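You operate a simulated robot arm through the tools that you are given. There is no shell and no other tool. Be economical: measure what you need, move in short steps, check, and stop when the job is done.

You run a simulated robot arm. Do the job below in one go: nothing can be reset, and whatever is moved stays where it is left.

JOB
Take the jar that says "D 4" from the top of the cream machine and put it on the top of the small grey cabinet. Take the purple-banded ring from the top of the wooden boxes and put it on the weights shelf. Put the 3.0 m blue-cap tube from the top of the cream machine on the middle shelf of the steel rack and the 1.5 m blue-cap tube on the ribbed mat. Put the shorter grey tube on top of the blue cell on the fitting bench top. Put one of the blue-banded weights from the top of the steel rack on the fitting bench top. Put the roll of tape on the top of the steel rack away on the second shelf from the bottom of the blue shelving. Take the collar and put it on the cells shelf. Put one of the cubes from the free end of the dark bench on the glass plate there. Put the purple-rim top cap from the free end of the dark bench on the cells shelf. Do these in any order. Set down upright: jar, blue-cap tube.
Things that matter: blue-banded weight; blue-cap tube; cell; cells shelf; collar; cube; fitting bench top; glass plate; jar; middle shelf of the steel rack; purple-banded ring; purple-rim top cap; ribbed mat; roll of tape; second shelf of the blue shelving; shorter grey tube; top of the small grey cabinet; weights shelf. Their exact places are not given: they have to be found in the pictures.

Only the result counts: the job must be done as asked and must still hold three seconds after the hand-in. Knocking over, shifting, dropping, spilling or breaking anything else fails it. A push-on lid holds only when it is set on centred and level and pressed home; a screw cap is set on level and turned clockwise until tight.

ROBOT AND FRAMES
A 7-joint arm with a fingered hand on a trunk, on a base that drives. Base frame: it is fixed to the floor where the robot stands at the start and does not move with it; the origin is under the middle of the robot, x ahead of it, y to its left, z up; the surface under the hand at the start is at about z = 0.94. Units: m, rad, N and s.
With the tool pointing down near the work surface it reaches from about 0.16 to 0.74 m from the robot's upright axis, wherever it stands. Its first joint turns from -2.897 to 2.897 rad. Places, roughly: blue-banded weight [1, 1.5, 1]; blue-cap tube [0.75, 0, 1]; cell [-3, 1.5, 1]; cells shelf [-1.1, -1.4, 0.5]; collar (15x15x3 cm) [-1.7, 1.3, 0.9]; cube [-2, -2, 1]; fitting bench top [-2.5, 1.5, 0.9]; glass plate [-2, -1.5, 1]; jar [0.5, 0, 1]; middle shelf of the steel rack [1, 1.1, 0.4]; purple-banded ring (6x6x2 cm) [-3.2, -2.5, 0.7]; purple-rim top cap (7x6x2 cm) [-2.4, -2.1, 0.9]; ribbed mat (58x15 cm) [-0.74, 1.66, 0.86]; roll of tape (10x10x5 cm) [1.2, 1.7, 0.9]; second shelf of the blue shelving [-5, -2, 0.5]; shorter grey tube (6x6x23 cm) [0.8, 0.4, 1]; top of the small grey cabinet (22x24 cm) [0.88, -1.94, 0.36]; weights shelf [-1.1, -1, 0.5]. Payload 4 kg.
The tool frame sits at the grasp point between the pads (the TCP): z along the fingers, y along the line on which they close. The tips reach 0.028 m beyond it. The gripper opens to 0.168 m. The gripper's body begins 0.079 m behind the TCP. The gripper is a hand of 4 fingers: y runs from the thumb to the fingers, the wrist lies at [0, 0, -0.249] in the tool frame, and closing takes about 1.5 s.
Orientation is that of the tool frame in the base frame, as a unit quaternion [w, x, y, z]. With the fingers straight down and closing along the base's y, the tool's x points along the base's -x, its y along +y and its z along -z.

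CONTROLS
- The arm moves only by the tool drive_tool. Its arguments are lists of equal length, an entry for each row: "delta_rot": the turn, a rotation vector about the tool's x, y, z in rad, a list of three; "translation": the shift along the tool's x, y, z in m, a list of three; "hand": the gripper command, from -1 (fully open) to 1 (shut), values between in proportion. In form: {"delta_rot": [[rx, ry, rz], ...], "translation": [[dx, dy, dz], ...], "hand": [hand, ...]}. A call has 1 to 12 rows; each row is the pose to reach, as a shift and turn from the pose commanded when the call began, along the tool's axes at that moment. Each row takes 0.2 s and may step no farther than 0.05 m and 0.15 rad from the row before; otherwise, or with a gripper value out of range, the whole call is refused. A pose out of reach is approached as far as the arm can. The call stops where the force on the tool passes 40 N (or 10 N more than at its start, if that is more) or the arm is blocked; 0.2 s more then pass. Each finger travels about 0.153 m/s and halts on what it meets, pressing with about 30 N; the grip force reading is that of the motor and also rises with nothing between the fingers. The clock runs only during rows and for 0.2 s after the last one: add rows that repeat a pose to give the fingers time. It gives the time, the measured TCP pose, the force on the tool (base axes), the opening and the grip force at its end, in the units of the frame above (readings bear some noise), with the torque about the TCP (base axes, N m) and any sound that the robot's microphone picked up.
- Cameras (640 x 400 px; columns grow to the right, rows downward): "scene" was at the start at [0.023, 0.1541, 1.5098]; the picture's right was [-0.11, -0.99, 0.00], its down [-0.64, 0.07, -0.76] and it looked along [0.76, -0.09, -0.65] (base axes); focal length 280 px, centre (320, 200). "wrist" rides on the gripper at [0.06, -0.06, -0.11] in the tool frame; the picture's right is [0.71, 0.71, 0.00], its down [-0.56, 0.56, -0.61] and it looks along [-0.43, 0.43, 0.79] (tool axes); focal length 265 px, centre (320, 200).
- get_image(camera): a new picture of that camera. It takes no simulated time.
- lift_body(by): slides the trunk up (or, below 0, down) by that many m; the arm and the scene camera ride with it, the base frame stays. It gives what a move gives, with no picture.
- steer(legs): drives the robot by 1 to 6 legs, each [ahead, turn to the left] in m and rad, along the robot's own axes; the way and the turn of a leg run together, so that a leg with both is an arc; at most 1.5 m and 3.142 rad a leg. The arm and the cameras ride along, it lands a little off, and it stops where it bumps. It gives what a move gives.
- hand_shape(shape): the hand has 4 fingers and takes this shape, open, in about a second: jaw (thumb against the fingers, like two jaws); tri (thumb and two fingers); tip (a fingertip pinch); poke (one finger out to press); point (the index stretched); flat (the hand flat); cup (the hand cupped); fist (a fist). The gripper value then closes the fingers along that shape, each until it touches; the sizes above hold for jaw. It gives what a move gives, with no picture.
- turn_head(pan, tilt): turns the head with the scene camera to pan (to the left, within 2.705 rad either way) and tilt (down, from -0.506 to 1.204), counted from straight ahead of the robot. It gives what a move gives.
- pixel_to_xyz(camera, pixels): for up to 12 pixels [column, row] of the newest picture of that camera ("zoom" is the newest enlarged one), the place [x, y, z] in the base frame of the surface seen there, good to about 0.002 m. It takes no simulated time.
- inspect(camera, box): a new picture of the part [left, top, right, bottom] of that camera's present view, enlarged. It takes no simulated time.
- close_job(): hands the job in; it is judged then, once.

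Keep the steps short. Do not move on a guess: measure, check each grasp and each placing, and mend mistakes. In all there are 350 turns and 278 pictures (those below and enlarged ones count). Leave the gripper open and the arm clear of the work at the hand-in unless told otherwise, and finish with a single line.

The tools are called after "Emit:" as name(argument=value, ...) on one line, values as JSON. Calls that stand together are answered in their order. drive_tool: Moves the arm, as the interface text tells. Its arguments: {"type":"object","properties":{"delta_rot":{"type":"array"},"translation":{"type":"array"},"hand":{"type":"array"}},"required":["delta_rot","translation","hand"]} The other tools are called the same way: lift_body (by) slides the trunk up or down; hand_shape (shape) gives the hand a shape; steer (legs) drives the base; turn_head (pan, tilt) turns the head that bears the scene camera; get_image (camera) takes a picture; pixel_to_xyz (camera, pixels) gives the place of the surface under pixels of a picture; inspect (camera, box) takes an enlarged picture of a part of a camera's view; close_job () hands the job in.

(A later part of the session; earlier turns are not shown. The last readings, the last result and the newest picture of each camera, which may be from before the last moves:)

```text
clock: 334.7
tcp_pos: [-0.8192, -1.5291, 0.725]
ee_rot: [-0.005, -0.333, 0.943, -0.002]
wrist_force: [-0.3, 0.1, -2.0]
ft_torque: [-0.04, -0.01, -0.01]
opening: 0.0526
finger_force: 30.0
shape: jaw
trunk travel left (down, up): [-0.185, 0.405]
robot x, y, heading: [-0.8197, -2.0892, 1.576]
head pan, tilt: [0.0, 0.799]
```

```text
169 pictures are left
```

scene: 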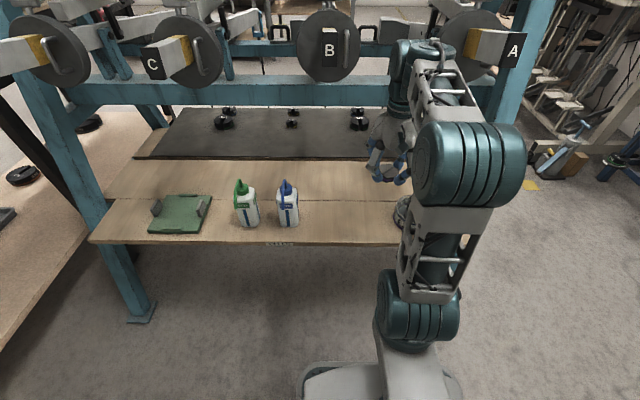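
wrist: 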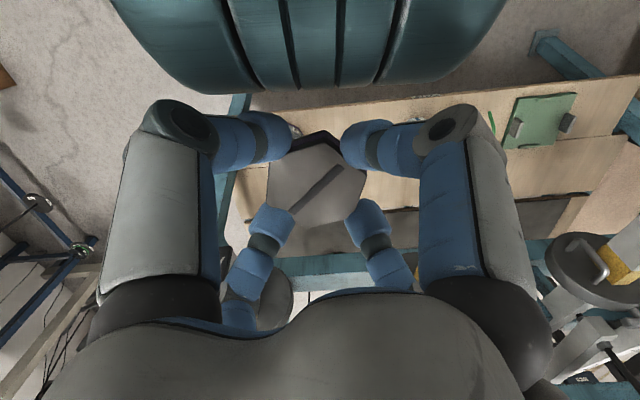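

Emit:
drive_tool(delta_rot=[[0, 0, 0], [0, 0, 0], [0, 0, 0], [0, 0, 0], [0, 0, 0], [0, 0, 0]], translation=[[0, 0, 0.045], [0, 0, 0.09], [0, 0, 0.135], [0, 0, 0.175], [0, 0, 0.185], [0, 0, 0.189]], hand=[1, 1, 1, 1, 1, 1])

Emit:
get_image(camera="wrist")

```text
clock: 336.1
tcp_pos: [-0.8209, -1.5317, 0.5348]
ee_rot: [-0.005, -0.333, 0.943, -0.002]
wrist_force: [0.4, -0.2, -2.5]
ft_torque: [-0.02, -0.01, -0.01]
opening: 0.0527
finger_force: 30.0
shape: jaw
trunk travel left (down, up): [-0.185, 0.405]
robot x, y, heading: [-0.8184, -2.0883, 1.577]
head pan, tilt: [0.0, 0.799]
```

```text
168 pictures are left
```

wrist: 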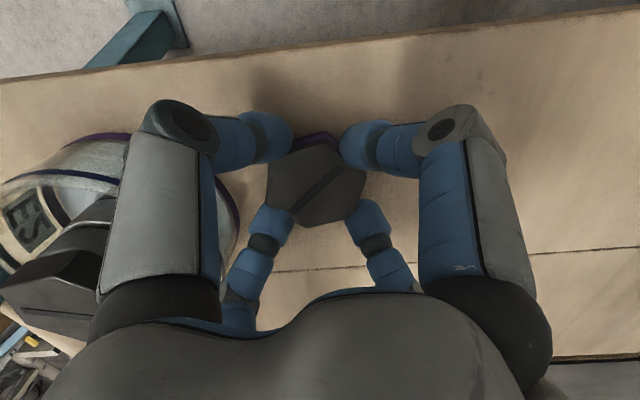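

Emit:
drive_tool(delta_rot=[[0, 0, 0], [0, 0, 0], [0, 0, 0]], translation=[[0, 0, 0.003], [0, 0, 0.006], [0, 0, 0.008]], hand=[1, 1, 1])

```text
clock: 336.9
tcp_pos: [-0.8206, -1.5317, 0.5294]
ee_rot: [-0.004, -0.332, 0.943, 0.0]
wrist_force: [0.4, -2.2, 10.2]
ft_torque: [0.19, -0.39, -0.05]
opening: 0.0527
finger_force: 29.8
shape: jaw
trunk travel left (down, up): [-0.185, 0.405]
robot x, y, heading: [-0.8216, -2.0906, 1.579]
head pan, tilt: [0.0, 0.799]
```

Contact with the shelf. Open slightly and lift.

Emit:
drive_tool(delta_rot=[[0, 0, 0], [0, 0, 0], [0, 0, 0], [0, 0, 0], [0, 0, 0], [0, 0, 0], [0, 0, 0], [0, 0, 0]], translation=[[0, 0, -0.001], [0, 0, -0.001], [0, 0, -0.001], [0, 0, -0.001], [0, 0, -0.03], [0, 0, -0.07], [0, 0, -0.12], [0, 0, -0.17]], hand=[0.3, 0.15, 0.05, 0.05, 0.05, 0.05, 0.05, 0.05])

Emit:
get_image(camera="wrist")

```text
clock: 338.7
tcp_pos: [-0.819, -1.5302, 0.6984]
ee_rot: [-0.005, -0.333, 0.943, -0.001]
wrist_force: [0.0, 0.3, 0.4]
ft_torque: [0.04, -0.03, -0.02]
opening: 0.0794
finger_force: 0.0
shape: jaw
trunk travel left (down, up): [-0.185, 0.405]
robot x, y, heading: [-0.8184, -2.0929, 1.581]
head pan, tilt: [0.0, 0.799]
```

```text
167 pictures are left
```

wrist: 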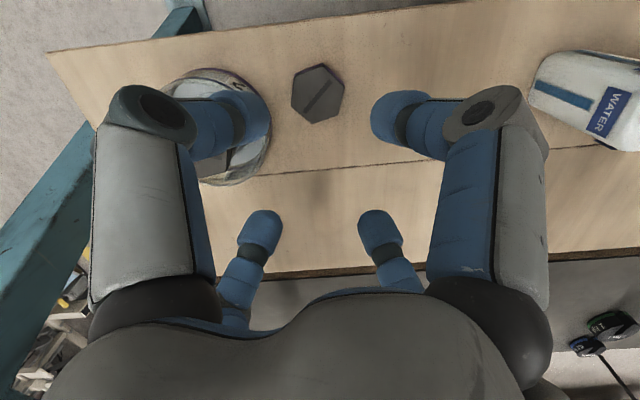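

Cap is on the cells shelf. Now go back to the machine for the tubes: retract, drive out through the corridor.

Emit:
drive_tool(delta_rot=[[0, 0, 0], [0, 0, 0], [0, 0, 0], [0, 0, 0], [0, 0, 0], [0, 0, 0]], translation=[[0.0, 0.0, -0.04], [0.025, -0.029, -0.08], [0.05, -0.058, -0.1], [0.08, -0.092, -0.1], [0.11, -0.127, -0.1], [0.14, -0.163, -0.1]], hand=[0, -0.3, -0.6, -1, -1, -1])

Emit:
lift_body(by=0.4)

Emit:
steer(legs=[[0, -1.575], [0.82, 0], [0, 1.571], [1.5, 0], [0.4, 0], [0, -1.571]])

Emit:
turn_head(pan=0.15, tilt=0.75)

Emit:
get_image(camera="scene")

```text
refused: row 2 steps farther than a row can; nothing moved
```

```text
clock: 342.6
tcp_pos: [-0.8204, -1.5305, 1.0982]
ee_rot: [-0.005, -0.333, 0.943, -0.001]
wrist_force: [0.2, 0.4, 0.4]
ft_torque: [0.03, -0.04, -0.01]
opening: 0.0797
finger_force: 0.3
shape: jaw
trunk travel left (down, up): [-0.585, 0.005]
robot x, y, heading: [-0.8208, -2.0867, 1.576]
head pan, tilt: [0.0, 0.799]
```

```text
clock: 367.0
tcp_pos: [0.516, -0.0972, 1.1015]
ee_rot: [-0.003, 0.354, 0.935, 0.003]
wrist_force: [-12.6, 4.7, 13.6]
ft_torque: [0.31, -0.23, 0.08]
opening: 0.0828
finger_force: 0.0
shape: jaw
trunk travel left (down, up): [-0.585, 0.005]
robot x, y, heading: [-0.034, -0.1804, 0.142]
head pan, tilt: [0.0, 0.799]
stopped in leg 6: the force on the tool passed its limit at 41 N (the readings are from after the stop); the commanded pose is now the measured one
```

```text
clock: 367.7
tcp_pos: [0.5167, -0.0964, 1.1024]
ee_rot: [-0.002, 0.355, 0.935, 0.003]
wrist_force: [-13.7, 7.6, 20.7]
ft_torque: [0.5, -0.39, 0.47]
opening: 0.0826
finger_force: 0.0
shape: jaw
trunk travel left (down, up): [-0.585, 0.005]
robot x, y, heading: [-0.0361, -0.1823, 0.144]
head pan, tilt: [0.15, 0.75]
```

```text
166 pictures are left
```

scene: 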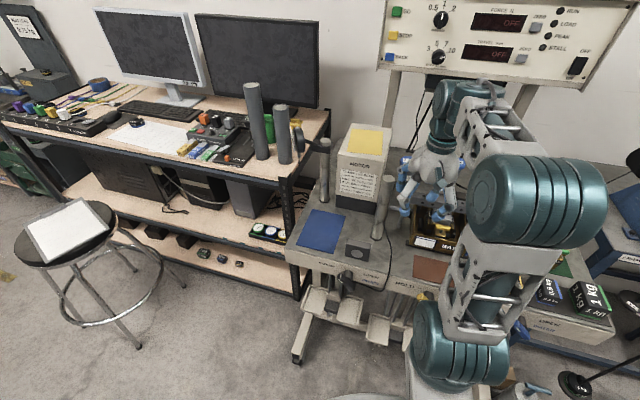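

A batched move was refused and the arm stayed extended; the hand touched the machine. Lift the hand and inspect.

Emit:
drive_tool(delta_rot=[[0, 0, 0], [0, 0, 0]], translation=[[0, 0, -0.015], [0, 0, -0.03]], hand=[0, 0])

Emit:
inspect(camera="scene", box=[340, 120, 560, 290])

Emit:
get_image(camera="wrist")

```text
clock: 368.3
tcp_pos: [0.5202, -0.0999, 1.1299]
ee_rot: [-0.005, 0.356, 0.935, 0.003]
wrist_force: [0.4, -0.2, 0.0]
ft_torque: [-0.01, 0.0, 0.01]
opening: 0.0838
finger_force: 0.1
shape: jaw
trunk travel left (down, up): [-0.585, 0.005]
robot x, y, heading: [-0.0358, -0.1773, 0.146]
head pan, tilt: [0.15, 0.75]
```

```text
2.35 times, centred on (450, 205) of scene
```

zoom: 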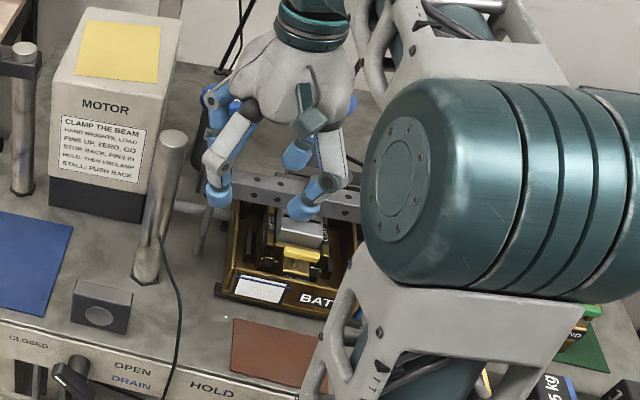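

```text
164 pictures are left
```

wrist: 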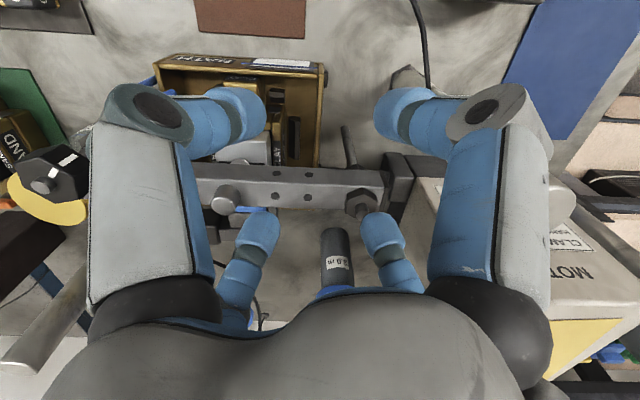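

Emit:
drive_tool(delta_rot=[[0, 0, 0], [0, 0, 0], [0, 0, 0], [0, 0, 0], [0, 0, 0]], translation=[[0.03, -0.027, -0.01], [0.06, -0.053, -0.02], [0.09, -0.08, -0.03], [0.12, -0.106, -0.03], [0.15, -0.133, -0.03]], hand=[0, 0, 0, 0, 0])

```text
clock: 369.5
tcp_pos: [0.3004, -0.086, 1.1503]
ee_rot: [-0.002, 0.357, 0.934, 0.002]
wrist_force: [-1.0, 0.7, -0.1]
ft_torque: [-0.12, -0.12, 0.0]
opening: 0.0841
finger_force: 0.2
shape: jaw
out of reach, approached as far as the arm can: row 3, 4, 5
trunk travel left (down, up): [-0.585, 0.005]
robot x, y, heading: [-0.0324, -0.1825, 0.144]
head pan, tilt: [0.15, 0.75]
```

Emit:
steer(legs=[[0, -0.144], [0.14, 0]])

Emit:
get_image(camera="wrist")

Emit:
get_image(camera="scene")

```text
clock: 371.5
tcp_pos: [0.4561, -0.1367, 1.1486]
ee_rot: [-0.004, 0.422, 0.906, 0.003]
wrist_force: [0.1, -0.3, -0.1]
ft_torque: [0.0, 0.0, 0.0]
opening: 0.0841
finger_force: 0.0
shape: jaw
trunk travel left (down, up): [-0.585, 0.005]
robot x, y, heading: [0.107, -0.1798, -0.002]
head pan, tilt: [0.15, 0.75]
```

```text
163 pictures are left
```

wrist: 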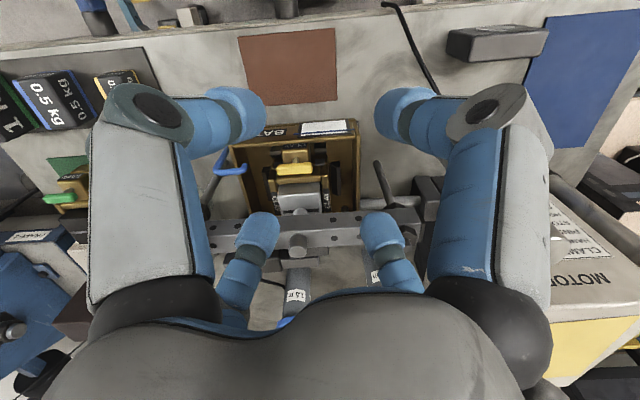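

```text
162 pictures are left
```

scene: 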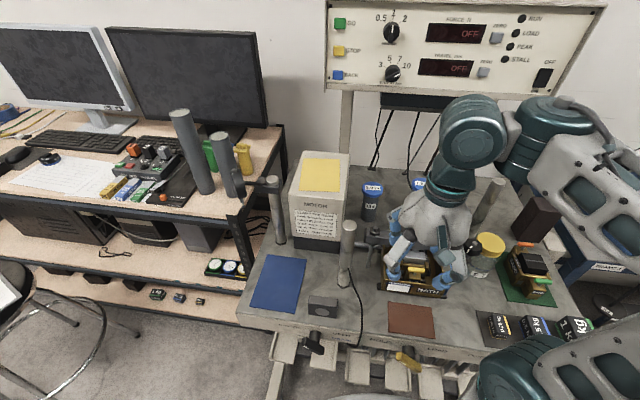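

Emit:
pixel_to_xyz(camera="scene", pixels=[[372, 189], [372, 194], [362, 190], [384, 190], [371, 215], [418, 184], [400, 80], [420, 92], [410, 105], [347, 225], [376, 246], [325, 170]])

Emit:
pixel_to_xyz(camera="wrist", pixels=[[300, 240], [350, 235], [412, 220], [296, 295], [376, 277]])

```text
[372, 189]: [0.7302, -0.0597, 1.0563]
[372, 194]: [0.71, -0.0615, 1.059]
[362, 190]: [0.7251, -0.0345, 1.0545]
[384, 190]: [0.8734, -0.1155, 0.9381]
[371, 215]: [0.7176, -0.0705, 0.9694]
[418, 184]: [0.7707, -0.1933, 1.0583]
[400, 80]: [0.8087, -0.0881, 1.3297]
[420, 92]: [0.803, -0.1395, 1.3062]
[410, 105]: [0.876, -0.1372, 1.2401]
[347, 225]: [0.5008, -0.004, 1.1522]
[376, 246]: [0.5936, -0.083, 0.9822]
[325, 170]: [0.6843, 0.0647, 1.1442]
```

```text
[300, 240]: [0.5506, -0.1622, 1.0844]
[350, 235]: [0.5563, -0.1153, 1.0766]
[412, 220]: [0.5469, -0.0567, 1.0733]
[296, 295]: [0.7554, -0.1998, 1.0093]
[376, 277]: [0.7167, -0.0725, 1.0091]
```

Tube 3.0 m top centre (0.735, −0.062, 1.057). The panel overhangs at x>0.80, z>1.3, so I tilt the hand 30° back. First yaw/pitch in place.

Emit:
drive_tool(delta_rot=[[0, 0, -0.087]], translation=[[0, 0, 0]], hand=[0])

Emit:
drive_tool(delta_rot=[[-0.09, -0.09, 0], [-0.18, -0.18, 0], [-0.27, -0.27, 0], [-0.37, -0.37, 0], [-0.37, -0.37, 0], [-0.37, -0.37, 0], [-0.37, -0.37, 0], [-0.37, -0.37, 0]], translation=[[0, 0, 0], [0, 0, 0], [0, 0, 0], [-0.007, 0.007, 0], [-0.035, 0.035, 0], [-0.065, 0.065, 0], [-0.095, 0.095, 0], [-0.13, 0.13, 0]], hand=[0, 0, 0, 0, 0, 0, 0, 0])

Emit:
get_image(camera="scene")

Emit:
get_image(camera="wrist")

```text
clock: 371.9
tcp_pos: [0.4537, -0.1362, 1.1492]
ee_rot: [-0.004, 0.382, 0.924, 0.003]
wrist_force: [0.2, -1.1, -0.2]
ft_torque: [-0.01, -0.02, -0.01]
opening: 0.0842
finger_force: 0.0
shape: jaw
trunk travel left (down, up): [-0.585, 0.005]
robot x, y, heading: [0.1043, -0.1797, -0.001]
head pan, tilt: [0.15, 0.75]
```

```text
clock: 373.7
tcp_pos: [0.6397, -0.1364, 1.1475]
ee_rot: [0.235, 0.37, 0.893, 0.101]
wrist_force: [-0.1, -0.6, -0.1]
ft_torque: [0.03, 0.01, 0.04]
opening: 0.0838
finger_force: 0.2
shape: jaw
out of reach, approached as far as the arm can: row 1, 2
trunk travel left (down, up): [-0.585, 0.005]
robot x, y, heading: [0.1027, -0.1792, -0.003]
head pan, tilt: [0.15, 0.75]
```

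```text
161 pictures are left
```

scene: 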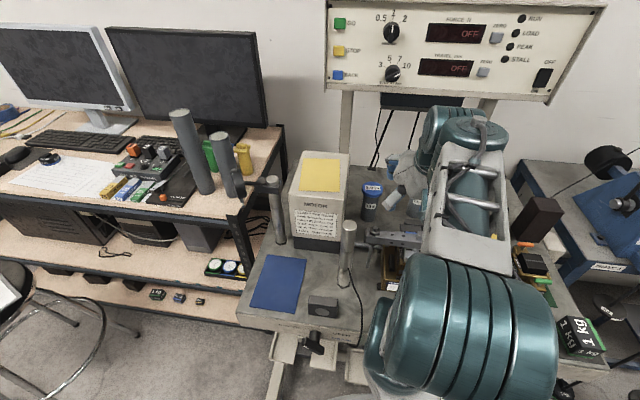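

```text
160 pictures are left
```

wrist: 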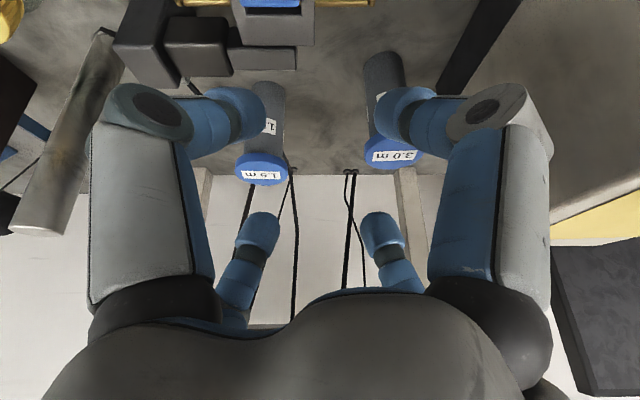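

Emit:
drive_tool(delta_rot=[[0, 0, 0], [0, 0, 0], [0, 0, 0], [0, 0, 0]], translation=[[0.015, 0.035, 0.008], [0.034, 0.071, 0.015], [0.036, 0.069, 0.04], [0.037, 0.068, 0.06]], hand=[-0.2, -0.45, -0.45, -0.45])

Emit:
get_image(camera="wrist")

```text
clock: 374.7
tcp_pos: [0.6887, -0.0611, 1.1076]
ee_rot: [0.235, 0.371, 0.893, 0.101]
wrist_force: [-0.3, 0.6, -0.5]
ft_torque: [-0.05, 0.0, 0.0]
opening: 0.1213
finger_force: 0.0
shape: jaw
trunk travel left (down, up): [-0.585, 0.005]
robot x, y, heading: [0.1081, -0.1788, 0.001]
head pan, tilt: [0.15, 0.75]
```

```text
159 pictures are left
```

wrist: 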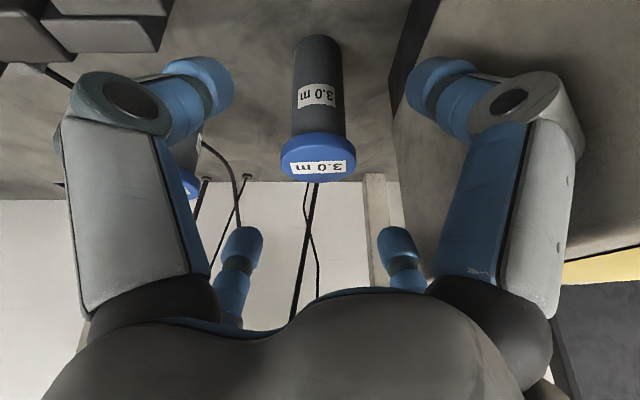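

Emit:
drive_tool(delta_rot=[[0, 0, 0], [0, 0, 0], [0, 0, 0]], translation=[[0.001, -0.002, 0.04], [0.002, -0.004, 0.08], [0.002, -0.005, 0.107]], hand=[-0.45, -0.45, -0.45])

Emit:
get_image(camera="wrist")

```text
clock: 375.5
tcp_pos: [0.7368, -0.0618, 1.0103]
ee_rot: [0.235, 0.37, 0.893, 0.102]
wrist_force: [-0.2, 0.3, -1.2]
ft_torque: [0.01, -0.02, 0.0]
opening: 0.1211
finger_force: 0.0
shape: jaw
trunk travel left (down, up): [-0.585, 0.005]
robot x, y, heading: [0.1071, -0.1785, -0.001]
head pan, tilt: [0.15, 0.75]
```

```text
158 pictures are left
```

wrist: 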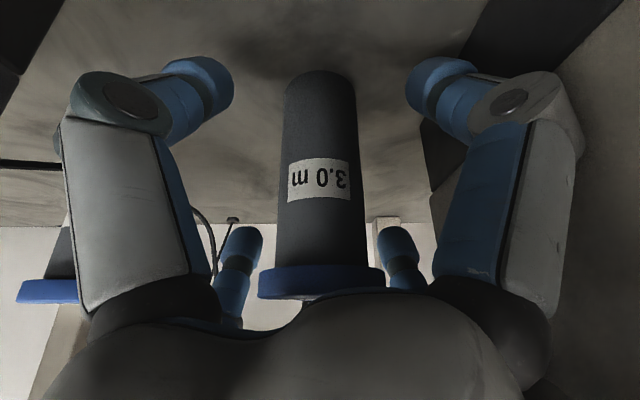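

Tube is centred between the fingers. Close and lift a little.

Emit:
drive_tool(delta_rot=[[0, 0, 0], [0, 0, 0], [0, 0, 0], [0, 0, 0], [0, 0, 0], [0, 0, 0], [0, 0, 0]], translation=[[0, 0, 0], [0, 0, 0], [0, 0, 0], [0, 0, 0], [0, 0, 0], [0, 0, 0], [0, 0, 0]], hand=[-0.2, 0.1, 0.4, 0.7, 1, 1, 1])

Emit:
get_image(camera="wrist")

```text
clock: 377.1
tcp_pos: [0.7378, -0.0633, 1.0113]
ee_rot: [0.235, 0.371, 0.893, 0.102]
wrist_force: [-1.0, -0.2, 2.2]
ft_torque: [-0.01, 0.23, -0.02]
opening: 0.0444
finger_force: 29.8
shape: jaw
trunk travel left (down, up): [-0.585, 0.005]
robot x, y, heading: [0.1054, -0.1801, -0.002]
head pan, tilt: [0.15, 0.75]
```

```text
157 pictures are left
```

wrist: 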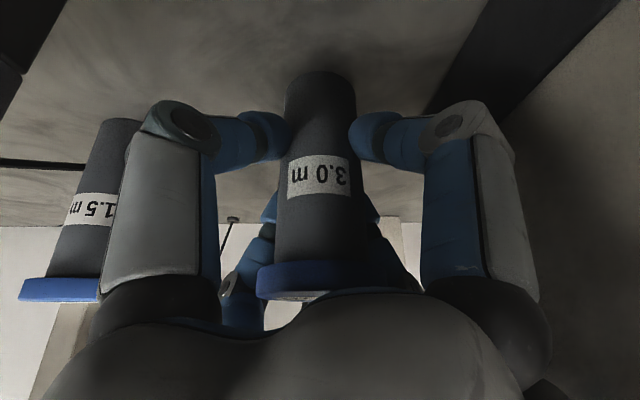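

Emit:
drive_tool(delta_rot=[[0, 0, 0], [0, 0, 0], [0, 0, 0], [0, 0, 0], [0, 0, 0], [0, 0, 0]], translation=[[-0.007, 0.007, -0.018], [-0.017, 0.017, -0.045], [-0.028, 0.028, -0.08], [-0.034, 0.035, -0.115], [-0.035, 0.036, -0.155], [-0.035, 0.036, -0.19]], hand=[1, 1, 1, 1, 1, 1])

Emit:
get_image(camera="scene")

```text
clock: 378.5
tcp_pos: [0.6847, -0.0626, 1.2018]
ee_rot: [0.236, 0.372, 0.892, 0.102]
wrist_force: [0.3, 0.1, -2.3]
ft_torque: [0.01, 0.0, -0.02]
opening: 0.0443
finger_force: 29.9
shape: jaw
trunk travel left (down, up): [-0.585, 0.005]
robot x, y, heading: [0.1085, -0.1786, -0.002]
head pan, tilt: [0.15, 0.75]
```

```text
156 pictures are left
```

scene: 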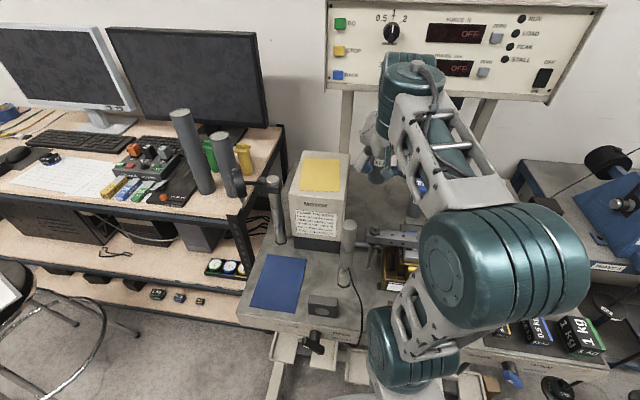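

Emit:
drive_tool(delta_rot=[[0, 0, 0], [0, 0, 0]], translation=[[-0.021, -0.021, 0], [-0.042, -0.042, 0]], hand=[1, 1])

Emit:
steer(legs=[[-0.4, 0]])

Emit:
turn_head(pan=0.6, tilt=0.7)

Emit:
get_image(camera="scene")

```text
clock: 379.1
tcp_pos: [0.6849, -0.1246, 1.2009]
ee_rot: [0.235, 0.37, 0.893, 0.102]
wrist_force: [0.3, 0.3, -2.5]
ft_torque: [0.02, 0.0, 0.04]
opening: 0.0444
finger_force: 30.5
shape: jaw
trunk travel left (down, up): [-0.585, 0.005]
robot x, y, heading: [0.1046, -0.18, -0.006]
head pan, tilt: [0.15, 0.75]
```

```text
clock: 381.6
tcp_pos: [0.2841, -0.1231, 1.2007]
ee_rot: [0.235, 0.371, 0.893, 0.102]
wrist_force: [0.7, -1.0, -2.2]
ft_torque: [0.02, -0.05, 0.03]
opening: 0.0442
finger_force: 30.0
shape: jaw
trunk travel left (down, up): [-0.585, 0.005]
robot x, y, heading: [-0.2973, -0.1811, -0.009]
head pan, tilt: [0.15, 0.75]
```

```text
clock: 382.5
tcp_pos: [0.2851, -0.1225, 1.201]
ee_rot: [0.235, 0.371, 0.893, 0.102]
wrist_force: [-0.5, 0.6, -2.6]
ft_torque: [-0.02, 0.03, 0.0]
opening: 0.0446
finger_force: 30.1
shape: jaw
trunk travel left (down, up): [-0.585, 0.005]
robot x, y, heading: [-0.2945, -0.1808, -0.003]
head pan, tilt: [0.6, 0.7]
```

```text
155 pictures are left
```

scene: 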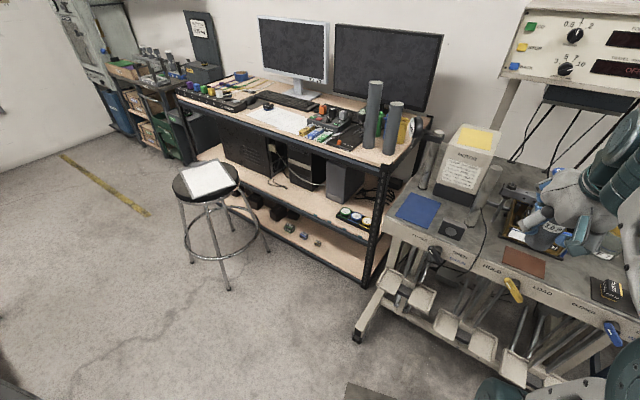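

Emit:
pixel_to_xyz(camera="scene", pixels=[[330, 215], [318, 200], [310, 193], [335, 205], [345, 165], [300, 140], [258, 185], [225, 205], [228, 288], [358, 218], [305, 178], [340, 190]])

Emit:
inspect(camera="scene", box=[240, 120, 400, 280])

```text
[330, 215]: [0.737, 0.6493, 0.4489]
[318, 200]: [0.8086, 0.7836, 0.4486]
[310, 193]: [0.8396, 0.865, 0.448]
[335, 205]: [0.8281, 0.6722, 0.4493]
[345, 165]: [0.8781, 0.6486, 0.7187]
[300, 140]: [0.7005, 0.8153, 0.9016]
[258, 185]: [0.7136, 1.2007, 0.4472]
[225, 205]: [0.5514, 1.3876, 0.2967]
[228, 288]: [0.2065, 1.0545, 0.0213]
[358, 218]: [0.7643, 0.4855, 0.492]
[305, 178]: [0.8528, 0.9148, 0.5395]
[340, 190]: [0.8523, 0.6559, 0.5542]
```

```text
2.50 times, centred on (320, 200) of scene
```

zoom: 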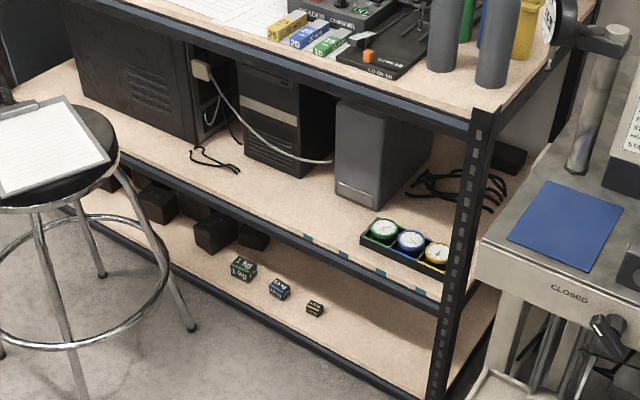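

Middle shelf z 0.449, front edge x 0.70, free strip around (0.765, 0.80). Drive over there with the tube high.

Emit:
steer(legs=[[0, 1.571], [0.87, 0], [0, -1.571]])

Emit:
lift_body(by=-0.4)

Emit:
lift_body(by=-0.15)

Emit:
turn_head(pan=0.0, tilt=0.5)

Emit:
get_image(camera="scene")

```text
clock: 394.7
tcp_pos: [0.2932, 0.744, 1.2011]
ee_rot: [0.235, 0.375, 0.891, 0.101]
wrist_force: [-0.5, 1.1, -1.9]
ft_torque: [0.03, 0.0, -0.02]
opening: 0.0437
finger_force: 29.9
shape: jaw
trunk travel left (down, up): [-0.585, 0.005]
robot x, y, heading: [-0.2901, 0.6904, -0.005]
head pan, tilt: [0.6, 0.7]
```

```text
clock: 398.6
tcp_pos: [0.2936, 0.7434, 0.8001]
ee_rot: [0.236, 0.374, 0.891, 0.102]
wrist_force: [-0.1, -0.7, -3.2]
ft_torque: [0.01, 0.0, -0.01]
opening: 0.044
finger_force: 29.8
shape: jaw
trunk travel left (down, up): [-0.185, 0.405]
robot x, y, heading: [-0.2881, 0.6888, -0.007]
head pan, tilt: [0.6, 0.7]
```

```text
clock: 400.3
tcp_pos: [0.2944, 0.7448, 0.6496]
ee_rot: [0.235, 0.373, 0.892, 0.102]
wrist_force: [-0.1, 0.2, -2.8]
ft_torque: [-0.03, 0.04, -0.02]
opening: 0.0439
finger_force: 30.1
shape: jaw
trunk travel left (down, up): [-0.035, 0.555]
robot x, y, heading: [-0.2844, 0.6929, -0.007]
head pan, tilt: [0.6, 0.7]
```

```text
clock: 401.3
tcp_pos: [0.2954, 0.7439, 0.6495]
ee_rot: [0.235, 0.374, 0.892, 0.101]
wrist_force: [-0.1, -0.3, -1.9]
ft_torque: [-0.04, 0.06, 0.01]
opening: 0.044
finger_force: 29.8
shape: jaw
trunk travel left (down, up): [-0.035, 0.555]
robot x, y, heading: [-0.2867, 0.6944, -0.008]
head pan, tilt: [0.0, 0.499]
```

```text
153 pictures are left
```

scene: 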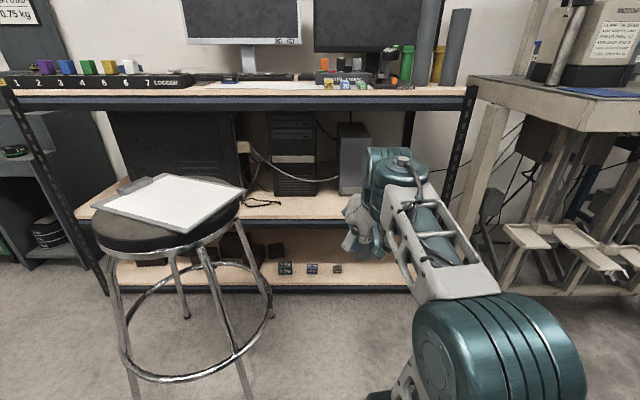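

Emit:
drive_tool(delta_rot=[[0, 0, 0], [0, 0, 0], [0, 0, 0]], translation=[[0.011, 0.01, 0.034], [0.021, 0.02, 0.068], [0.032, 0.031, 0.103]], hand=[1, 1, 1])

Emit:
get_image(camera="scene")

```text
clock: 402.1
tcp_pos: [0.3444, 0.7895, 0.5605]
ee_rot: [0.235, 0.373, 0.892, 0.102]
wrist_force: [1.1, -0.8, -1.5]
ft_torque: [0.0, 0.05, -0.03]
opening: 0.0442
finger_force: 29.7
shape: jaw
trunk travel left (down, up): [-0.035, 0.555]
robot x, y, heading: [-0.2831, 0.69, -0.008]
head pan, tilt: [0.0, 0.499]
```

```text
152 pictures are left
```

scene: 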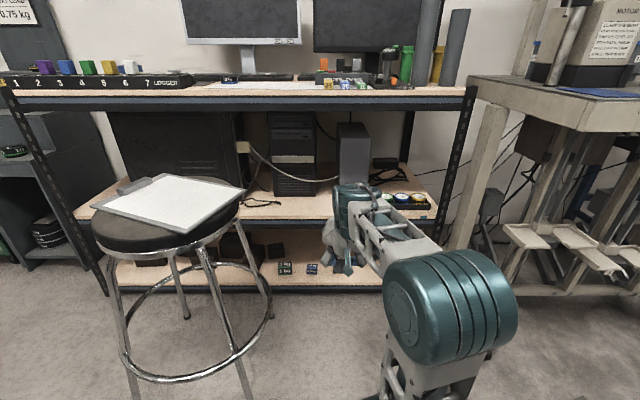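

Emit:
pixel_to_xyz(camera="scene", pixels=[[355, 185], [375, 188], [340, 190], [400, 240], [270, 204], [330, 92], [330, 100], [352, 190]])

Emit:
steer(legs=[[0.3, 0]])

Emit:
get_image(camera="wrist")

```text
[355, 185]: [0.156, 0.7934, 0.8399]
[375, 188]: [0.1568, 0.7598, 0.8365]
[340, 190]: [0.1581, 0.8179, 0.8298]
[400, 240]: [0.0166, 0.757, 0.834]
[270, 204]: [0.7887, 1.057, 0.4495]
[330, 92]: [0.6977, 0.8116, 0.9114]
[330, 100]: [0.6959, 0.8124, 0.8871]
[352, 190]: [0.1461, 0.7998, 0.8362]
```

```text
clock: 404.1
tcp_pos: [0.6456, 0.785, 0.5605]
ee_rot: [0.236, 0.374, 0.891, 0.101]
wrist_force: [-0.4, 0.5, -2.6]
ft_torque: [0.02, 0.02, -0.01]
opening: 0.0441
finger_force: 29.7
shape: jaw
trunk travel left (down, up): [-0.035, 0.555]
robot x, y, heading: [0.0153, 0.6895, -0.011]
head pan, tilt: [0.0, 0.499]
```

```text
151 pictures are left
```

wrist: 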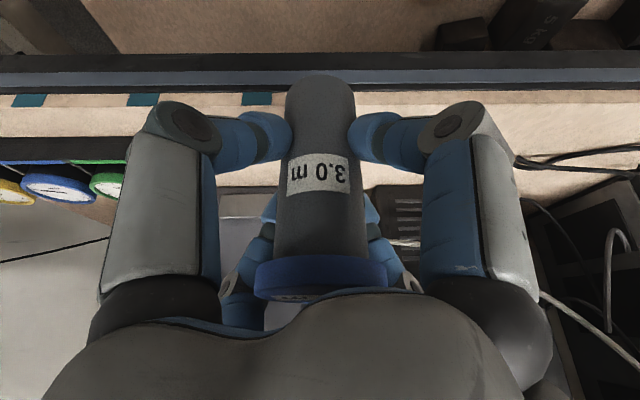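

Emit:
steer(legs=[[0.125, 0]])

Emit:
drive_tool(delta_rot=[[0, 0, 0], [0, 0, 0], [0, 0, 0]], translation=[[0.005, -0.005, 0.013], [0.009, -0.009, 0.023], [0.0124, -0.0127, 0.0313]], hand=[1, 1, 1])

Emit:
get_image(camera="wrist")

```text
clock: 405.4
tcp_pos: [0.7687, 0.7839, 0.5617]
ee_rot: [0.235, 0.374, 0.891, 0.101]
wrist_force: [-0.4, -0.8, -3.0]
ft_torque: [-0.01, 0.02, 0.01]
opening: 0.0441
finger_force: 30.2
shape: jaw
trunk travel left (down, up): [-0.035, 0.555]
robot x, y, heading: [0.1415, 0.686, -0.011]
head pan, tilt: [0.0, 0.499]
```

```text
clock: 406.2
tcp_pos: [0.7699, 0.7844, 0.5256]
ee_rot: [0.235, 0.374, 0.891, 0.101]
wrist_force: [-0.8, 1.1, -2.6]
ft_torque: [-0.04, -0.04, -0.02]
opening: 0.0441
finger_force: 30.0
shape: jaw
trunk travel left (down, up): [-0.035, 0.555]
robot x, y, heading: [0.1396, 0.6888, -0.008]
head pan, tilt: [0.0, 0.499]
```

```text
150 pictures are left
```

wrist: 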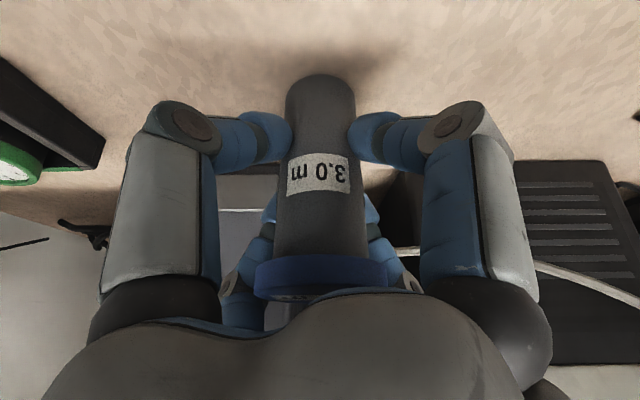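

Emit:
drive_tool(delta_rot=[[0, 0, 0], [0, 0, 0], [0, 0, 0]], translation=[[0.0011, -0.0011, 0.0026], [0.0021, -0.0021, 0.0052], [0.0026, -0.0026, 0.0065]], hand=[1, 1, 1])

```text
clock: 407.0
tcp_pos: [0.7698, 0.7843, 0.5213]
ee_rot: [0.239, 0.374, 0.89, 0.104]
wrist_force: [1.7, -1.4, 22.7]
ft_torque: [-0.09, 0.27, 0.0]
opening: 0.0446
finger_force: 30.7
shape: jaw
trunk travel left (down, up): [-0.035, 0.555]
robot x, y, heading: [0.1393, 0.6864, -0.004]
head pan, tilt: [0.0, 0.499]
```

Emit:
drive_tool(delta_rot=[[0, 0, 0], [0, 0, 0], [0, 0, 0], [0, 0, 0], [0, 0, 0], [0, 0, 0], [0, 0, 0], [0, 0, 0], [0, 0, 0], [0, 0, 0]], translation=[[-0.0008, 0.0008, -0.002], [-0.0008, 0.0008, -0.002], [-0.0008, 0.0008, -0.002], [-0.0008, 0.0008, -0.002], [-0.0008, 0.0008, -0.002], [-0.0008, 0.0008, -0.03], [-0.0008, 0.0008, -0.06], [-0.0008, 0.0008, -0.09], [-0.0008, 0.0008, -0.12], [-0.0008, 0.0008, -0.15]], hand=[0.4, 0.2, 0, -0.25, -0.45, -0.45, -0.45, -0.45, -0.45, -0.45])

Emit:
get_image(camera="wrist")

```text
clock: 409.2
tcp_pos: [0.6952, 0.7839, 0.6495]
ee_rot: [0.236, 0.374, 0.891, 0.102]
wrist_force: [0.1, 0.4, -0.9]
ft_torque: [-0.04, 0.03, 0.0]
opening: 0.1216
finger_force: 0.2
shape: jaw
trunk travel left (down, up): [-0.035, 0.555]
robot x, y, heading: [0.1386, 0.6846, -0.011]
head pan, tilt: [0.0, 0.499]
```

```text
149 pictures are left
```

wrist: 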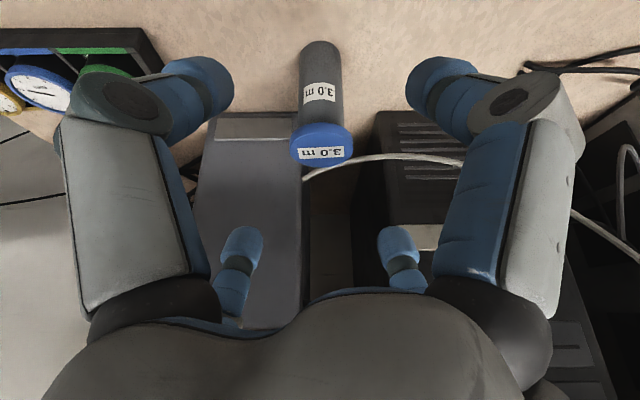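

Tube 3.0 m stands on the middle shelf. Back off and raise the trunk.

Emit:
steer(legs=[[-0.43, 0]])

Emit:
lift_body(by=0.4)

Emit:
lift_body(by=0.15)

Emit:
drive_tool(delta_rot=[[0, 0, 0], [0, 0, 0], [0, 0, 0]], translation=[[-0.03, -0.03, 0], [-0.06, -0.06, 0], [-0.09, -0.08, 0]], hand=[-0.45, -0.45, -0.45])

```text
clock: 411.8
tcp_pos: [0.2675, 0.7904, 0.6485]
ee_rot: [0.234, 0.373, 0.892, 0.102]
wrist_force: [-0.6, 0.0, 0.7]
ft_torque: [0.0, 0.03, 0.02]
opening: 0.1213
finger_force: 0.2
shape: jaw
trunk travel left (down, up): [-0.035, 0.555]
robot x, y, heading: [-0.2906, 0.6892, -0.005]
head pan, tilt: [0.0, 0.499]
```

```text
clock: 415.6
tcp_pos: [0.2682, 0.791, 1.0494]
ee_rot: [0.235, 0.372, 0.892, 0.102]
wrist_force: [-0.5, -0.6, 1.0]
ft_torque: [0.0, 0.01, -0.02]
opening: 0.1211
finger_force: 0.1
shape: jaw
trunk travel left (down, up): [-0.435, 0.155]
robot x, y, heading: [-0.2877, 0.6911, -0.003]
head pan, tilt: [0.0, 0.499]
```

```text
clock: 417.4
tcp_pos: [0.2677, 0.7898, 1.1984]
ee_rot: [0.235, 0.372, 0.892, 0.102]
wrist_force: [0.1, -0.2, 0.1]
ft_torque: [-0.01, -0.02, 0.01]
opening: 0.1213
finger_force: 0.1
shape: jaw
trunk travel left (down, up): [-0.585, 0.005]
robot x, y, heading: [-0.2872, 0.6932, -0.007]
head pan, tilt: [0.0, 0.499]
```

```text
clock: 418.2
tcp_pos: [0.274, 0.6682, 1.2012]
ee_rot: [0.236, 0.372, 0.892, 0.101]
wrist_force: [-0.5, 0.3, -0.4]
ft_torque: [0.0, -0.01, 0.0]
opening: 0.1213
finger_force: 0.1
shape: jaw
trunk travel left (down, up): [-0.585, 0.005]
robot x, y, heading: [-0.2895, 0.6902, 0.001]
head pan, tilt: [0.0, 0.499]
```

Emit:
steer(legs=[[0, -1.571], [0.87, 0], [0, 1.571], [0.4, 0]])

Emit:
get_image(camera="wrist")

```text
clock: 432.5
tcp_pos: [0.6711, -0.1931, 1.1999]
ee_rot: [0.235, 0.369, 0.894, 0.103]
wrist_force: [0.3, 0.1, 0.1]
ft_torque: [-0.01, 0.0, -0.01]
opening: 0.1211
finger_force: 0.1
shape: jaw
trunk travel left (down, up): [-0.585, 0.005]
robot x, y, heading: [0.1104, -0.1786, 0.002]
head pan, tilt: [0.0, 0.499]
```

```text
148 pictures are left
```

wrist: 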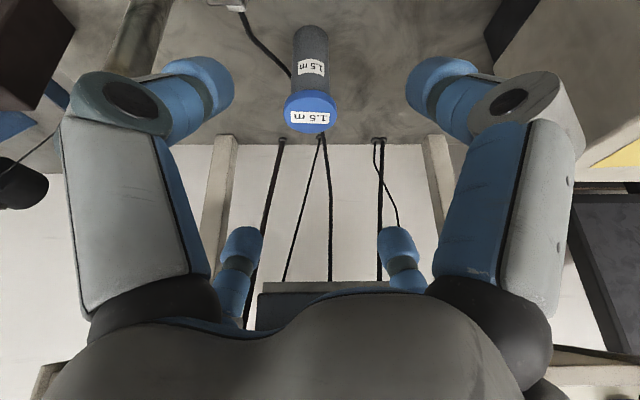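

Emit:
pixel_to_xyz(camera="wrist", pixels=[[311, 112], [286, 115], [337, 115], [311, 128], [311, 96], [311, 60]])

```text
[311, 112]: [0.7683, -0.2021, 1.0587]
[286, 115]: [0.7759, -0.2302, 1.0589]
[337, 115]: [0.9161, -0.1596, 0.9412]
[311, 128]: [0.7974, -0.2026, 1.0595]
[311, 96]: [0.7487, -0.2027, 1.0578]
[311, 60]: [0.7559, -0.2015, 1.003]
```

Emit:
drive_tool(delta_rot=[[0, 0, 0], [0, 0, 0], [0, 0, 0], [0, 0, 0], [0, 0, 0]], translation=[[-0.005, -0.008, 0.045], [-0.005, -0.008, 0.09], [-0.005, -0.008, 0.135], [-0.005, -0.008, 0.18], [-0.005, -0.008, 0.216]], hand=[-0.45, -0.45, -0.45, -0.45, -0.45])

Emit:
get_image(camera="wrist")

```text
clock: 433.7
tcp_pos: [0.7785, -0.2013, 1.0115]
ee_rot: [0.234, 0.369, 0.894, 0.103]
wrist_force: [0.0, -0.5, 0.0]
ft_torque: [-0.02, 0.0, -0.01]
opening: 0.1214
finger_force: 0.0
shape: jaw
trunk travel left (down, up): [-0.585, 0.005]
robot x, y, heading: [0.111, -0.1772, -0.0]
head pan, tilt: [0.0, 0.499]
```

```text
147 pictures are left
```

wrist: 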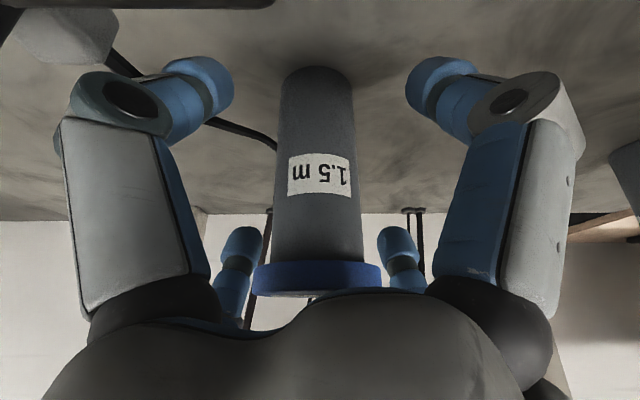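

Centred. Close, then lift and retreat as before.

Emit:
drive_tool(delta_rot=[[0, 0, 0], [0, 0, 0], [0, 0, 0], [0, 0, 0], [0, 0, 0], [0, 0, 0], [0, 0, 0]], translation=[[0, 0, 0], [0, 0, 0], [0, 0, 0], [0, 0, 0], [0, 0, 0], [0, 0, 0], [0, 0, 0]], hand=[-0.2, 0.1, 0.4, 0.7, 1, 1, 1])

Emit:
drive_tool(delta_rot=[[0, 0, 0], [0, 0, 0], [0, 0, 0], [0, 0, 0], [0, 0, 0], [0, 0, 0]], translation=[[-0.007, 0.007, -0.018], [-0.017, 0.017, -0.045], [-0.028, 0.028, -0.08], [-0.034, 0.035, -0.115], [-0.035, 0.036, -0.155], [-0.035, 0.036, -0.19]], hand=[1, 1, 1, 1, 1, 1])

Emit:
get_image(camera="wrist")

```text
clock: 435.3
tcp_pos: [0.7765, -0.2011, 1.0133]
ee_rot: [0.234, 0.37, 0.893, 0.102]
wrist_force: [-1.3, 0.5, 1.9]
ft_torque: [-0.04, 0.21, -0.04]
opening: 0.0444
finger_force: 30.2
shape: jaw
trunk travel left (down, up): [-0.585, 0.005]
robot x, y, heading: [0.111, -0.176, 0.003]
head pan, tilt: [0.0, 0.499]
```

```text
clock: 436.7
tcp_pos: [0.7256, -0.203, 1.2037]
ee_rot: [0.235, 0.369, 0.893, 0.103]
wrist_force: [0.5, 1.4, -3.0]
ft_torque: [-0.03, 0.03, 0.02]
opening: 0.0445
finger_force: 29.8
shape: jaw
trunk travel left (down, up): [-0.585, 0.005]
robot x, y, heading: [0.1098, -0.1741, 0.002]
head pan, tilt: [0.0, 0.499]
```

```text
146 pictures are left
```

wrist: 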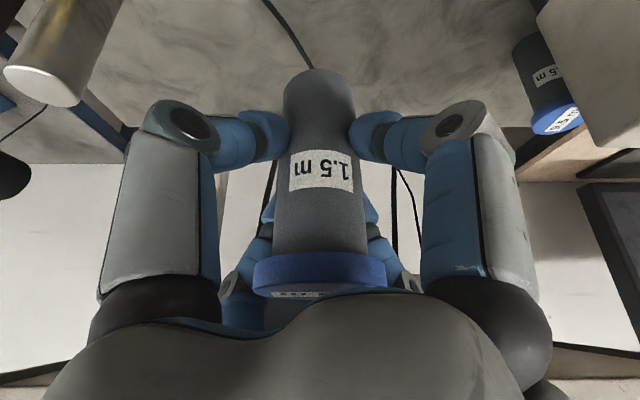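

There's another blue-cap tube behind the motor box; check its label.

Emit:
inspect(camera="wrist", box=[500, 20, 600, 150])

```text
3.08 times, centred on (550, 85) of wrist
```

zoom: 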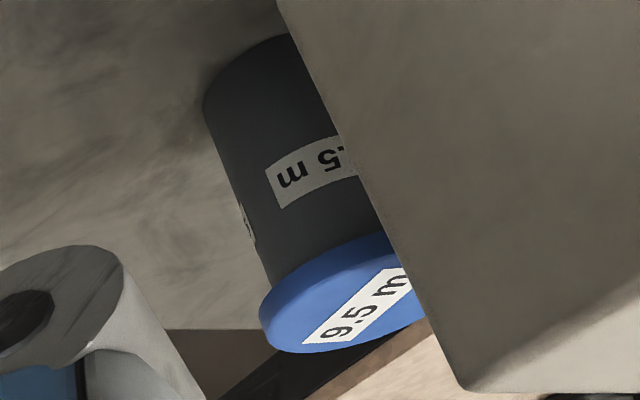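

The held one is the right 1.5 m tube. Back off and look for the ribbed mat near (−0.74, 1.66).

Emit:
steer(legs=[[-0.4, 0], [0, 1.571]])

Emit:
turn_head(pan=0.2, tilt=0.5)

Emit:
get_image(camera="scene")

```text
clock: 443.0
tcp_pos: [-0.2615, 0.4409, 1.2026]
ee_rot: [0.093, -0.372, 0.892, 0.239]
wrist_force: [0.7, -0.4, -3.3]
ft_torque: [-0.01, 0.0, -0.02]
opening: 0.0441
finger_force: 29.6
shape: jaw
trunk travel left (down, up): [-0.585, 0.005]
robot x, y, heading: [-0.2872, -0.1756, 1.569]
head pan, tilt: [0.0, 0.499]
```

```text
clock: 443.8
tcp_pos: [-0.2615, 0.4419, 1.2033]
ee_rot: [0.093, -0.372, 0.892, 0.239]
wrist_force: [-0.5, -0.1, -1.2]
ft_torque: [0.01, 0.02, 0.0]
opening: 0.0442
finger_force: 29.9
shape: jaw
trunk travel left (down, up): [-0.585, 0.005]
robot x, y, heading: [-0.2926, -0.1751, 1.569]
head pan, tilt: [0.201, 0.499]
```

```text
144 pictures are left
```

scene: 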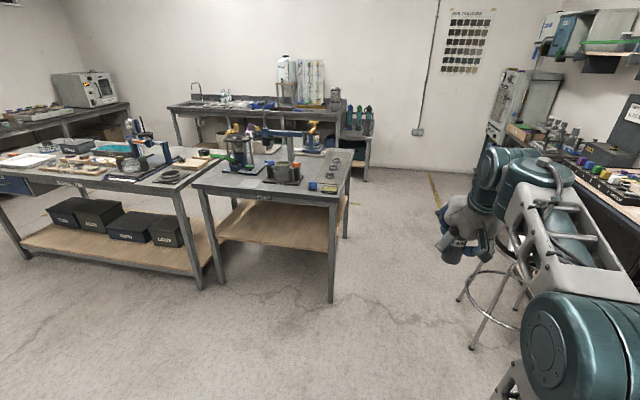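

Emit:
inspect(camera="scene", box=[180, 90, 400, 250])

Emit:
pixel_to_xyz(camera="scene", pixels=[[330, 170], [333, 155], [325, 187], [335, 195], [195, 185], [300, 155], [170, 177], [345, 160], [340, 185]])

```text
2.50 times, centred on (290, 170) of scene
```

zoom: 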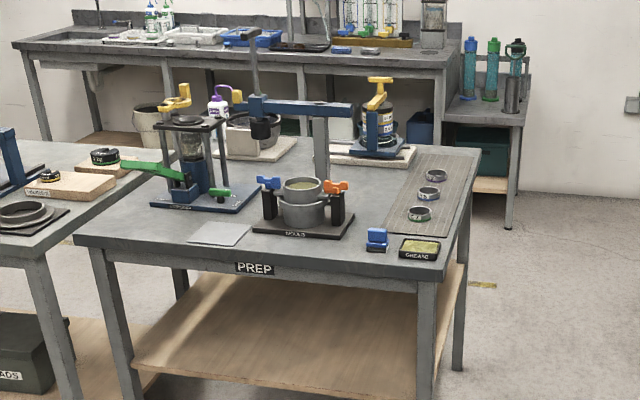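

```text
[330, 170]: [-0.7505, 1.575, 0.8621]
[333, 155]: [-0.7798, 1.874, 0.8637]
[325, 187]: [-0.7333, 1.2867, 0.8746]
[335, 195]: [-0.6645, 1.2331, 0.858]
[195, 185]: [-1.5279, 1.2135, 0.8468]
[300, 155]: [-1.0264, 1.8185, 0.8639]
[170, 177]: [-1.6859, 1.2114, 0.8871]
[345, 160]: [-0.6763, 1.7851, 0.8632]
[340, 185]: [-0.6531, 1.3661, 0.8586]
```

Emit:
steer(legs=[[1.3, 0.0]])

Emit:
turn_head(pan=0.7, tilt=0.6)

Emit:
get_image(camera="scene")

```text
clock: 450.3
tcp_pos: [-0.2734, 1.746, 1.2039]
ee_rot: [0.092, -0.374, 0.891, 0.239]
wrist_force: [-0.3, -0.9, -2.8]
ft_torque: [-0.02, 0.0, 0.0]
opening: 0.0444
finger_force: 30.1
shape: jaw
trunk travel left (down, up): [-0.585, 0.005]
robot x, y, heading: [-0.2962, 1.1288, 1.578]
head pan, tilt: [0.201, 0.499]
```

```text
clock: 451.2
tcp_pos: [-0.2737, 1.7461, 1.203]
ee_rot: [0.092, -0.374, 0.892, 0.238]
wrist_force: [-0.7, -0.3, -2.9]
ft_torque: [0.03, 0.0, -0.03]
opening: 0.0441
finger_force: 29.7
shape: jaw
trunk travel left (down, up): [-0.585, 0.005]
robot x, y, heading: [-0.2959, 1.1295, 1.581]
head pan, tilt: [0.7, 0.6]
```

```text
142 pictures are left
```

scene: 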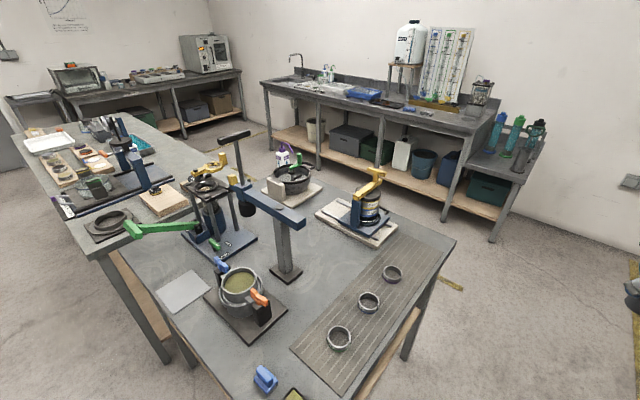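

Emit:
pixel_to_xyz(camera="scene", pixels=[[405, 250], [388, 238], [428, 246], [392, 273], [370, 302], [340, 338], [350, 388], [295, 348], [452, 240], [330, 330], [490, 240], [520, 120]])

```text
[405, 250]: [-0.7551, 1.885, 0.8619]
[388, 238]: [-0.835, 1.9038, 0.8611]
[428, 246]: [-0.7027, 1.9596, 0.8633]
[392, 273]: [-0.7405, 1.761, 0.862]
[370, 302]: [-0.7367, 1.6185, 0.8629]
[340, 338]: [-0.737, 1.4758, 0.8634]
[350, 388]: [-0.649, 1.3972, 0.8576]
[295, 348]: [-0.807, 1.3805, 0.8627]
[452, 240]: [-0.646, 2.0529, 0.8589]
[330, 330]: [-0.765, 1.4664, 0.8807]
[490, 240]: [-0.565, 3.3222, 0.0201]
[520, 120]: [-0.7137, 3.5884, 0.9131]
```

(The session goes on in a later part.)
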